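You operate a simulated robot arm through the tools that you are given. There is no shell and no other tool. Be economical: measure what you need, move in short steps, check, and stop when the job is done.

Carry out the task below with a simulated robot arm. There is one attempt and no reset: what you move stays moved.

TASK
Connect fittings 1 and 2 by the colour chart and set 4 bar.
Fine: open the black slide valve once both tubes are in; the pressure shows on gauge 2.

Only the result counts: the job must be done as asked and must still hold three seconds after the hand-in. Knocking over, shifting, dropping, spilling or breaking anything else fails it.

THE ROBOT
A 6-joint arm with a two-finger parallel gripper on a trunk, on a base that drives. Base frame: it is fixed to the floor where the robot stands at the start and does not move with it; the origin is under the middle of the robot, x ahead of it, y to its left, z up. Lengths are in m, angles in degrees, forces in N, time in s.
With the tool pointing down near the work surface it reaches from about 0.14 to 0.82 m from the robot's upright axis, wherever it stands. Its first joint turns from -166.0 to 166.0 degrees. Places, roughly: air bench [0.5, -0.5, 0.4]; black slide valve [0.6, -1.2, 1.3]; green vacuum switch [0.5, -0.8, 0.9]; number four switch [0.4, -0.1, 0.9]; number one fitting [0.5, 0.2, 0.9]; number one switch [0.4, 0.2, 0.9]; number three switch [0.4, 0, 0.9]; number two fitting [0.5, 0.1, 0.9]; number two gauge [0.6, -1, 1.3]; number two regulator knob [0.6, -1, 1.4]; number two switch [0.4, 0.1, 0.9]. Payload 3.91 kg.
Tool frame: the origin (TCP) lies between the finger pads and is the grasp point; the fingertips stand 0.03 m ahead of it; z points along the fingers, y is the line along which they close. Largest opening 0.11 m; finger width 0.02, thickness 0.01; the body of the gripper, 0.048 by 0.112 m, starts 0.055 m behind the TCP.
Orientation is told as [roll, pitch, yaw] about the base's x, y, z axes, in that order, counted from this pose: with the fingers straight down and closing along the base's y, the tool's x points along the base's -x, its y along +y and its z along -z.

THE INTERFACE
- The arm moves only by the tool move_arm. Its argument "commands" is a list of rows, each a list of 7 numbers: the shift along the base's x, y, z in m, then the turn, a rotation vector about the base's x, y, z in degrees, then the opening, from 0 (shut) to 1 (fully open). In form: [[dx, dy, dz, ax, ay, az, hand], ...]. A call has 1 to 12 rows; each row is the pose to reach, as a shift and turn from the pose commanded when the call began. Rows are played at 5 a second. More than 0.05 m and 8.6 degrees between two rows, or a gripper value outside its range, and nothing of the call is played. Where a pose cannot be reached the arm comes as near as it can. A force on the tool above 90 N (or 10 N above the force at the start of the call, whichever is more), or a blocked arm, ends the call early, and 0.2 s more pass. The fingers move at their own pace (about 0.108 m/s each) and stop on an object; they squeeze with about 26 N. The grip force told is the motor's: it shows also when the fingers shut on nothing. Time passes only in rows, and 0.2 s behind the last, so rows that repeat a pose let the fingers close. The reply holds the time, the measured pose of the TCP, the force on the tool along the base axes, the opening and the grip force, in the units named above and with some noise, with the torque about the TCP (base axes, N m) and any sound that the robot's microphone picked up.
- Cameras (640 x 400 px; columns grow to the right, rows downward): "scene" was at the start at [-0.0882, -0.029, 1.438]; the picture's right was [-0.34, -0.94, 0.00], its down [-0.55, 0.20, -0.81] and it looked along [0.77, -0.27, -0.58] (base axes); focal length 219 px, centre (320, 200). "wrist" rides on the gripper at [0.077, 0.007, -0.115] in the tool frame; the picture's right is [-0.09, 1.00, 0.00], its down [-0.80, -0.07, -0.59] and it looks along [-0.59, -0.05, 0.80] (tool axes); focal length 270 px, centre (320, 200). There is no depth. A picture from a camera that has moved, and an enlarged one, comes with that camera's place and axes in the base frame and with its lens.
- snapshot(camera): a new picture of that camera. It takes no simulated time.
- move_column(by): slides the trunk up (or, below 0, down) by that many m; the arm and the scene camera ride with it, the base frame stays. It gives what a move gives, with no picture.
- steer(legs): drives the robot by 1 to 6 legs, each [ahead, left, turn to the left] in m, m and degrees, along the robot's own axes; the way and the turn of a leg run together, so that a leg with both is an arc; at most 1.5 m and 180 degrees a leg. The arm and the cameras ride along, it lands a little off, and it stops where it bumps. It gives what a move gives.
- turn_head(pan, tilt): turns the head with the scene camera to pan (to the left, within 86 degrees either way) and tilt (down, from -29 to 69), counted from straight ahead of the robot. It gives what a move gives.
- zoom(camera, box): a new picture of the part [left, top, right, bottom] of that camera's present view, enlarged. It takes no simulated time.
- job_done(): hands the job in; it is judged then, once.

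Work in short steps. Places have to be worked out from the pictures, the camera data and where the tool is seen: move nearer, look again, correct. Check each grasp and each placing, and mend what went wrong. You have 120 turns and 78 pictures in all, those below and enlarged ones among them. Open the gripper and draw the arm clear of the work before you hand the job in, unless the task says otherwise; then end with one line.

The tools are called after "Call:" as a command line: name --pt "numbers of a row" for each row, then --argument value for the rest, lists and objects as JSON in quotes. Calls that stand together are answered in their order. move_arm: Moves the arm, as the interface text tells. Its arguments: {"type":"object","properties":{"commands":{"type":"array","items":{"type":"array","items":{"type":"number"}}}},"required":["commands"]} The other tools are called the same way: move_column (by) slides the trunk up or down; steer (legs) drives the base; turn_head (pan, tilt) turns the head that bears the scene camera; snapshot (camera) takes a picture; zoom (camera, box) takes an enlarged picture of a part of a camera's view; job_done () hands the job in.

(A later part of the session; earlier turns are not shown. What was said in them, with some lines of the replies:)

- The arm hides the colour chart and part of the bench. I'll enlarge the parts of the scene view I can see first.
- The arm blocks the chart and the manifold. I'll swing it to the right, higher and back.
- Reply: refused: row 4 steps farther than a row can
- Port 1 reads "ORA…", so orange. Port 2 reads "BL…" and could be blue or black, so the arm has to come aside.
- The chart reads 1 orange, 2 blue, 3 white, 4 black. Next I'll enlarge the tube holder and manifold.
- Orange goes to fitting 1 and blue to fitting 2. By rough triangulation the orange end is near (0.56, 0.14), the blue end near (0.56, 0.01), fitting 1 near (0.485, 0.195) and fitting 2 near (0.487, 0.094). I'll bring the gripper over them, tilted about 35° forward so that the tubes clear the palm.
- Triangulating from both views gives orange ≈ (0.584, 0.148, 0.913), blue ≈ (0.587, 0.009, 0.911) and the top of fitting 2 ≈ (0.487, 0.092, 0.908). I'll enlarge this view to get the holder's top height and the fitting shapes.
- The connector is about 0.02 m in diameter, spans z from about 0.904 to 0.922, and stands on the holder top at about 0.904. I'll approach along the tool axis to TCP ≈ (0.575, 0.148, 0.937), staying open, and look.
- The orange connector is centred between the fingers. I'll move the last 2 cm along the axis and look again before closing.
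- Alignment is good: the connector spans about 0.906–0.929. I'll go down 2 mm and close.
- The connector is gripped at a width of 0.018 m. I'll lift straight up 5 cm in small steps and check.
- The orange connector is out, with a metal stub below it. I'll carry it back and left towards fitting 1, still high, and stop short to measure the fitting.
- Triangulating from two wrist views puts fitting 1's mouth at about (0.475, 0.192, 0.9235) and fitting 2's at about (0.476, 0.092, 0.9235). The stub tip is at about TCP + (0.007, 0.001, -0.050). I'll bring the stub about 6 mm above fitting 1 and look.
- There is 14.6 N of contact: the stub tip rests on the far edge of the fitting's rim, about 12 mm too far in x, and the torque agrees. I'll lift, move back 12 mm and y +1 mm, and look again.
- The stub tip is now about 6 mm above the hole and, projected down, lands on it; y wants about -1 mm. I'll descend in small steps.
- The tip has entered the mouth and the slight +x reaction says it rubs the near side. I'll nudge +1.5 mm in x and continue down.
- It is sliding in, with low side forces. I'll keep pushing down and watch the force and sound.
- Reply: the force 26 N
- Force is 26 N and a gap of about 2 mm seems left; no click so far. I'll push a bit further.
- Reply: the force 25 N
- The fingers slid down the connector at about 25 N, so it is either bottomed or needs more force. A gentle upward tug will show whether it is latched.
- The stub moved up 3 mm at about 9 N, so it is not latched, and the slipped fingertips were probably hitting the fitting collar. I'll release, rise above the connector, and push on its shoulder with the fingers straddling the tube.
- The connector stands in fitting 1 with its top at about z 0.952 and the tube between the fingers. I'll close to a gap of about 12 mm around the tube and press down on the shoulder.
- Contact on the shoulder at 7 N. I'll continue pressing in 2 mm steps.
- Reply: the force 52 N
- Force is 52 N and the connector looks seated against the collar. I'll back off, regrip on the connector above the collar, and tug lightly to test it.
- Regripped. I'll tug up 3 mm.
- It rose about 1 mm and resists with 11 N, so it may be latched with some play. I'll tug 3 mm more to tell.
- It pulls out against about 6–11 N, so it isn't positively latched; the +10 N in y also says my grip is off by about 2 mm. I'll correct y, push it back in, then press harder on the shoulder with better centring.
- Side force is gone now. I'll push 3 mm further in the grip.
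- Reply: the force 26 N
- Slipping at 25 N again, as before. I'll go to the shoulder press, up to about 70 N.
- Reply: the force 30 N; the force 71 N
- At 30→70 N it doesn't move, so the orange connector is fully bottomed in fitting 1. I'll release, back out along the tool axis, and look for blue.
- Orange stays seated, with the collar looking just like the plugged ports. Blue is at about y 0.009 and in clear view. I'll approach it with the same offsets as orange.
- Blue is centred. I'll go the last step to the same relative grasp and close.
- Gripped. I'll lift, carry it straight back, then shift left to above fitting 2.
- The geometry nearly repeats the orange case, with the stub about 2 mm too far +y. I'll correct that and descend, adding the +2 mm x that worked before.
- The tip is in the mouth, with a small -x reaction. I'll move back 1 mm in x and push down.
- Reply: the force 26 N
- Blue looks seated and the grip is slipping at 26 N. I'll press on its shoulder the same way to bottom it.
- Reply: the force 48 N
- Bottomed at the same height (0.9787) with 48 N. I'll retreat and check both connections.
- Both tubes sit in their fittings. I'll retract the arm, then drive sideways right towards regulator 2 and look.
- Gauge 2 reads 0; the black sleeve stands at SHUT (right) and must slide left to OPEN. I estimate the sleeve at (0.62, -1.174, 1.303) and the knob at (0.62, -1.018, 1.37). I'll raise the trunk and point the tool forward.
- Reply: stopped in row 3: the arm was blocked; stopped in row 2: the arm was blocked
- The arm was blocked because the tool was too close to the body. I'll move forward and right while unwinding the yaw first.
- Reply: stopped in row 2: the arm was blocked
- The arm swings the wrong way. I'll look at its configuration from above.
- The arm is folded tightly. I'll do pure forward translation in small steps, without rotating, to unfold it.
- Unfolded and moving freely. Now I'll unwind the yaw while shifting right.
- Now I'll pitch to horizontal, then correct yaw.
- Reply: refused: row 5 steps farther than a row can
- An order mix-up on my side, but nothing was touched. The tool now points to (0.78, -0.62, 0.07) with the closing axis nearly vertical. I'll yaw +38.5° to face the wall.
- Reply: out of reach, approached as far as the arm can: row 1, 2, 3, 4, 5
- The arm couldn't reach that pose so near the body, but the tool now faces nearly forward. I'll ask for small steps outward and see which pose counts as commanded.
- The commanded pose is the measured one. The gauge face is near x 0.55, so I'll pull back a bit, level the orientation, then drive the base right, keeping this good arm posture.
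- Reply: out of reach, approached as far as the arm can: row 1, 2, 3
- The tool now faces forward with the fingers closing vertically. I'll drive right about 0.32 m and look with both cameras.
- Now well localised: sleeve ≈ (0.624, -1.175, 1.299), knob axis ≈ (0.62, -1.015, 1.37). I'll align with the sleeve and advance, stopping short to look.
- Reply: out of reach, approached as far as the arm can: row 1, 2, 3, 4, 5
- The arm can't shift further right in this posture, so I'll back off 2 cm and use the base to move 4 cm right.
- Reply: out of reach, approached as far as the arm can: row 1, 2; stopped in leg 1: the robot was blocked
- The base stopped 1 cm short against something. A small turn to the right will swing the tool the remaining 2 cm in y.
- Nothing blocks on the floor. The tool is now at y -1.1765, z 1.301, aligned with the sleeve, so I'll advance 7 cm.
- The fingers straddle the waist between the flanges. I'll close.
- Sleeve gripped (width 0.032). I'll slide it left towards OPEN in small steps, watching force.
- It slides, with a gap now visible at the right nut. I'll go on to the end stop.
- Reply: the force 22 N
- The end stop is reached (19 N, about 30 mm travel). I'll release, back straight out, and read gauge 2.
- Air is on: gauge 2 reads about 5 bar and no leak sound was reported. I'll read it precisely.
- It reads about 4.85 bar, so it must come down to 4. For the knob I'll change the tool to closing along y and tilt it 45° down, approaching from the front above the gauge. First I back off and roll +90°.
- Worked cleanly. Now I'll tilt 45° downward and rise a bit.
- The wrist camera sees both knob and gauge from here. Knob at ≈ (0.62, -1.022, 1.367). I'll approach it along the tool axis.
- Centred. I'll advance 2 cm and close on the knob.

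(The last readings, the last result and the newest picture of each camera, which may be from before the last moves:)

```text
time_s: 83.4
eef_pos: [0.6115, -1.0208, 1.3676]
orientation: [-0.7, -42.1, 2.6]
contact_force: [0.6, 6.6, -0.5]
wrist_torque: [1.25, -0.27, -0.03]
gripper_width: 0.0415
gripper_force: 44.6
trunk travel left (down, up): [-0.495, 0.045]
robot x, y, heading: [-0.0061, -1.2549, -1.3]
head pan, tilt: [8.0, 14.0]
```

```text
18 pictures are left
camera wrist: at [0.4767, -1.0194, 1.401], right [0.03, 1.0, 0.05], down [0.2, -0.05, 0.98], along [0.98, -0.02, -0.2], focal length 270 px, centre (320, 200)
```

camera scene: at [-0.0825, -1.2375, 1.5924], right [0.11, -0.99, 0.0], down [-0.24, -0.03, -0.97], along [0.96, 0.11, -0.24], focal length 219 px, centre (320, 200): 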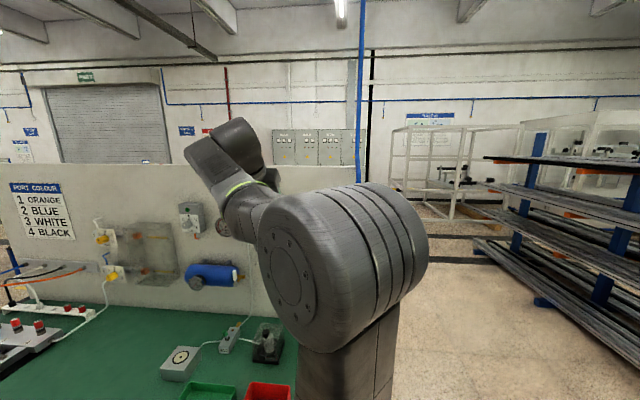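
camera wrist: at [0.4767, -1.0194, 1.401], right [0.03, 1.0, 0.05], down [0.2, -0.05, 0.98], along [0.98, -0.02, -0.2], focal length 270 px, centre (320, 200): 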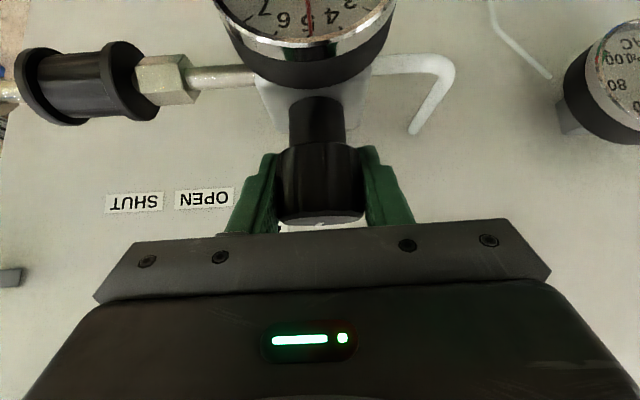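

The knob is gripped. I'll turn it counter-clockwise (seen from above) by 16° as a test and read the needle.

Call:
move_arm --pt "0 -0.0006 0 0 0 4 0.3" --pt "0 -0.0012 0 0 0 8 0.3" --pt "0.0002 -0.0018 0 0 0 12 0.3" --pt "0.0003 -0.0024 0 0 0 16 0.3"

Call:
zoom --camera "wrist" --box '[180, 0, 420, 150]'

```text
time_s: 84.4
eef_pos: [0.6112, -1.0206, 1.3682]
orientation: [-0.8, -42.3, 18.9]
contact_force: [-1.6, 14.5, 8.1]
wrist_torque: [1.46, 1.75, 0.03]
gripper_width: 0.0412
gripper_force: 44.9
trunk travel left (down, up): [-0.495, 0.045]
robot x, y, heading: [-0.0071, -1.2547, -1.4]
head pan, tilt: [8.0, 14.0]
```

```text
2.67 times, centred on (300, 75) of wrist
camera zoom: at [0.4814, -1.0566, 1.4009], right [-0.25, 0.97, 0.05], down [0.2, 0.0, 0.98], along [0.95, 0.26, -0.2], focal length 721 px, centre (373, 533)
```

zoom: 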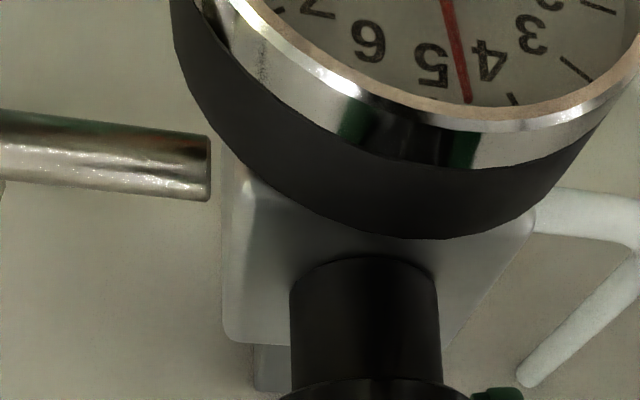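

The needle dropped to about 4.5, i.e. roughly 0.02 bar per degree. I'll turn 20° more and read.

Call:
move_arm --pt "0.0003 -0.0006 0 0 0 5 0.3" --pt "0.0006 -0.0011 0 0 0 10 0.3" --pt "0.001 -0.0016 0 0 0 15 0.3" --pt "0.0014 -0.002 0 0 0 20 0.3"

Call:
zoom --camera "wrist" --box '[180, 0, 420, 150]'

```text
time_s: 85.4
eef_pos: [0.6118, -1.0211, 1.3686]
orientation: [-1.0, -42.2, 38.9]
contact_force: [-5.4, 24.9, 8.8]
wrist_torque: [1.79, 0.37, -0.06]
gripper_width: 0.0414
gripper_force: 44.8
trunk travel left (down, up): [-0.495, 0.045]
robot x, y, heading: [-0.0064, -1.2544, -1.2]
head pan, tilt: [8.0, 14.0]
```

```text
2.67 times, centred on (300, 75) of wrist
camera zoom: at [0.5012, -1.0985, 1.4011], right [-0.57, 0.82, 0.05], down [0.19, 0.07, 0.98], along [0.8, 0.56, -0.2], focal length 721 px, centre (373, 533)
```

zoom: 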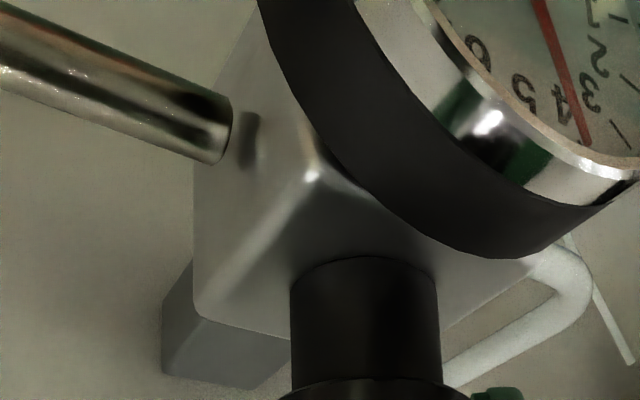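

The needle is close to 4. The knob axis seems to be at the TCP itself (side load), so I'll release, go back to the standoff pose and read the gauge face-on.

Call:
move_arm --pt "0 0.002 0 0 0 0 0.3" --pt "0 0.004 0 0 0 0 0.65" --pt "0 0.004 0 0 0 0 0.65" --pt "-0.015 -0.01 0.022 0 0 0 0.65" --pt "-0.035 -0.025 0.05 0 0 0 0.65" --pt "-0.055 -0.025 0.07 0 0 -8 0.65" --pt "-0.075 -0.02 0.08 0 0 -16 0.65" --pt "-0.095 -0.01 0.08 0 0 -24 0.65" --pt "-0.11 0 0.08 0 0 -31 0.65" --pt "-0.119 0.004 0.08 0 0 -36 0.65"

Call:
zoom --camera "wrist" --box '[240, 0, 384, 90]'

```text
time_s: 87.6
eef_pos: [0.4947, -1.0212, 1.4463]
orientation: [-0.8, -42.2, 2.6]
contact_force: [0.2, -0.9, 0.4]
wrist_torque: [-0.01, -0.01, -0.02]
gripper_width: 0.0715
gripper_force: 0.0
trunk travel left (down, up): [-0.495, 0.045]
robot x, y, heading: [-0.0047, -1.257, -1.4]
head pan, tilt: [8.0, 14.0]
```

```text
4.44 times, centred on (312, 45) of wrist
camera zoom: at [0.3601, -1.0197, 1.4799], right [0.03, 1.0, 0.05], down [0.2, -0.05, 0.98], along [0.98, -0.02, -0.2], focal length 1201 px, centre (356, 889)
```

zoom: 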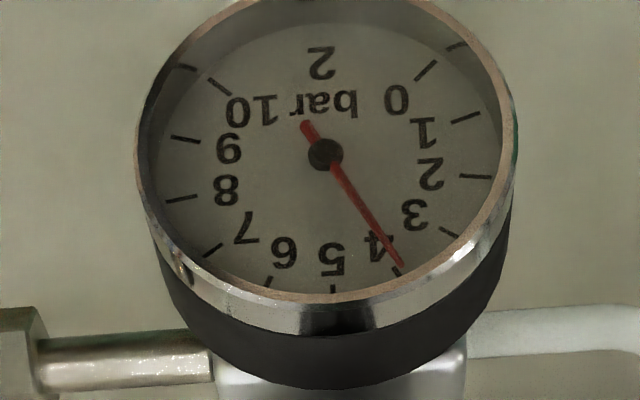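

Face-on but from 44° above, it reads about 3.9–3.97; parallax matters. I'll lower the wrist camera to near gauge height for a truer reading.

Call:
move_arm --pt "-0.03 0 -0.03 0 0 0 0.65" --pt "-0.03 0 -0.06 0 0 0 0.65" --pt "-0.03 0 -0.095 0 0 0 0.65" --pt "-0.03 0 -0.13 0 0 0 0.65"

Call:
zoom --camera "wrist" --box '[240, 130, 400, 230]'

```text
time_s: 88.6
eef_pos: [0.464, -1.0196, 1.3166]
orientation: [-0.7, -42.3, 2.6]
contact_force: [-0.1, 0.0, 0.8]
wrist_torque: [-0.02, 0.02, 0.02]
gripper_width: 0.0717
gripper_force: 0.0
trunk travel left (down, up): [-0.495, 0.045]
robot x, y, heading: [-0.0024, -1.2559, -1.5]
head pan, tilt: [8.0, 14.0]
```

```text
4.00 times, centred on (320, 180) of wrist
camera zoom: at [0.3278, -1.0182, 1.3498], right [0.03, 1.0, 0.05], down [0.2, -0.05, 0.98], along [0.98, -0.02, -0.2], focal length 1081 px, centre (320, 280)
```

zoom: 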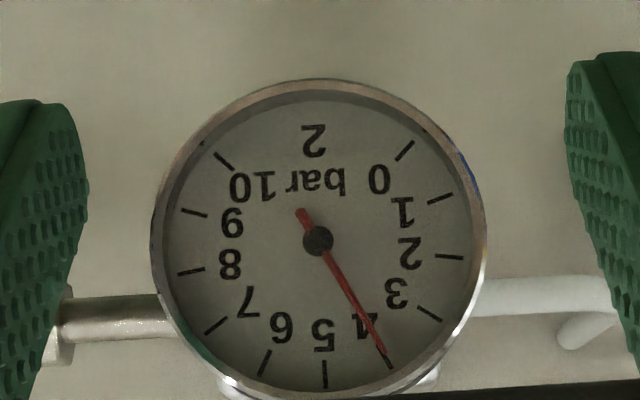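

The needle lies right on the 4 mark. One closer zoom to confirm.

Call:
zoom --camera "wrist" --box '[304, 180, 368, 230]'

Call:
zoom --camera "wrist" --box '[325, 205, 352, 225]'

```text
8.00 times, centred on (336, 205) of wrist
camera zoom: at [0.3278, -1.0182, 1.3498], right [0.03, 1.0, 0.05], down [0.2, -0.05, 0.98], along [0.98, -0.02, -0.2], focal length 2162 px, centre (192, 160)
```

zoom: 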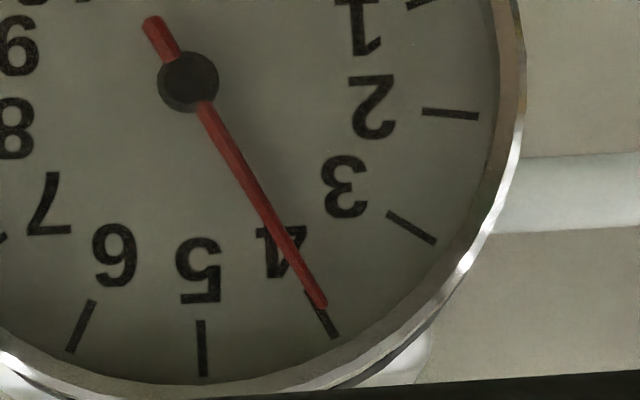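

```text
16.00 times, centred on (338, 215) of wrist
camera zoom: at [0.3278, -1.0182, 1.3498], right [0.03, 1.0, 0.05], down [0.2, -0.05, 0.98], along [0.98, -0.02, -0.2], focal length 4325 px, centre (24, -40)
```

zoom: 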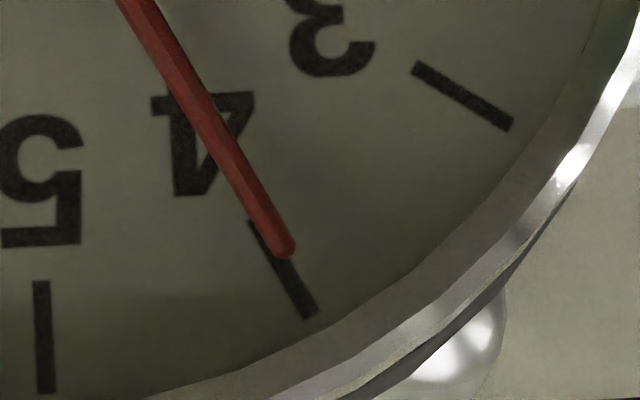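

The needle is on 4 (within a few hundredths). I'll draw the arm back a little with the gripper open and check the two fittings from here under pressure.

Call:
move_arm --pt "-0.02 0 0.02 0 0 0 1" --pt "-0.04 0 0.03 0 0 0 1" --pt "-0.06 0 0.04 0 0 0 1"

Call:
turn_head --pan 65 --tilt 22

Call:
snapshot --camera "scene"

```text
time_s: 89.4
eef_pos: [0.4046, -1.0208, 1.3568]
orientation: [-0.7, -42.2, 2.8]
contact_force: [-1.1, 0.2, -0.4]
wrist_torque: [0.01, -0.01, -0.02]
gripper_width: 0.1098
gripper_force: 0.1
trunk travel left (down, up): [-0.495, 0.045]
robot x, y, heading: [-0.0074, -1.2549, -1.5]
head pan, tilt: [8.0, 14.0]
```

```text
time_s: 90.6
eef_pos: [0.4066, -1.0206, 1.3564]
orientation: [-0.8, -42.2, 2.7]
contact_force: [-0.4, -0.6, 0.0]
wrist_torque: [-0.02, 0.02, -0.01]
gripper_width: 0.11
gripper_force: 0.0
trunk travel left (down, up): [-0.495, 0.045]
robot x, y, heading: [-0.0067, -1.2543, -1.3]
head pan, tilt: [65.0, 22.0]
```

```text
11 pictures are left
camera scene: at [-0.1341, -1.1653, 1.5794], right [0.89, -0.45, 0.0], down [-0.17, -0.34, -0.93], along [0.41, 0.83, -0.37], focal length 219 px, centre (320, 200)
```

scene: 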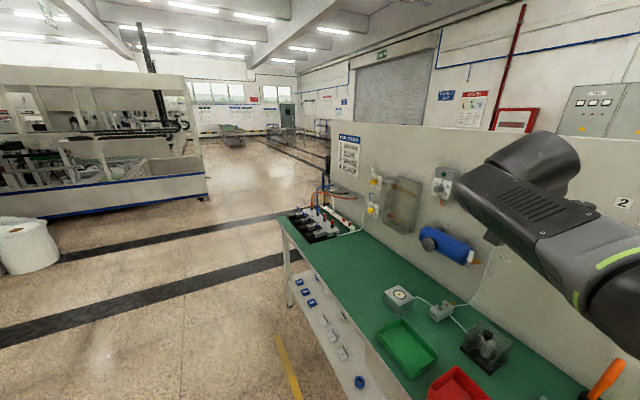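

Call:
zoom --camera "scene" --box '[285, 175, 365, 245]'

```text
5.71 times, centred on (325, 210) of scene
camera zoom: at [-0.1341, -1.1653, 1.5794], right [0.89, -0.45, 0.0], down [-0.17, -0.34, -0.93], along [0.41, 0.83, -0.37], focal length 1253 px, centre (291, 143)
```

zoom: 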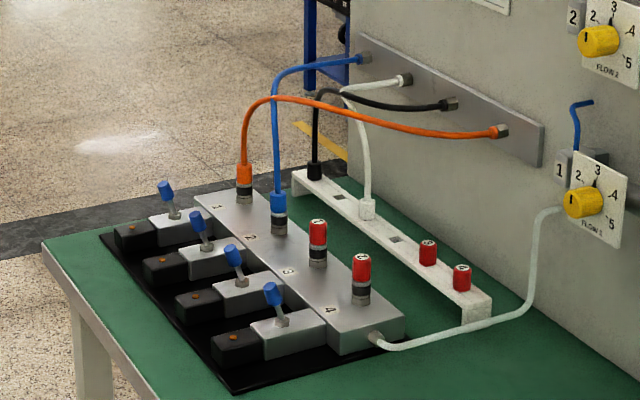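

Under pressure, orange sits in fitting 1 and blue in fitting 2, with all four ports filled. The valve is open, gauge 2 reads 4 bar, and the arm is clear with the gripper open, so I'm handing in.

Call:
job_done

```text
The job is handed in.
```

The job is handed in: the orange tube is in fitting 1, the blue tube is in fitting 2, the black slide valve is open, and gauge 2 reads about 4 bar. I pressed both tubes in until they stopped. An early tug had pulled orange loose, and I didn't tug either tube again after that, but both were still in place with the pressure on.
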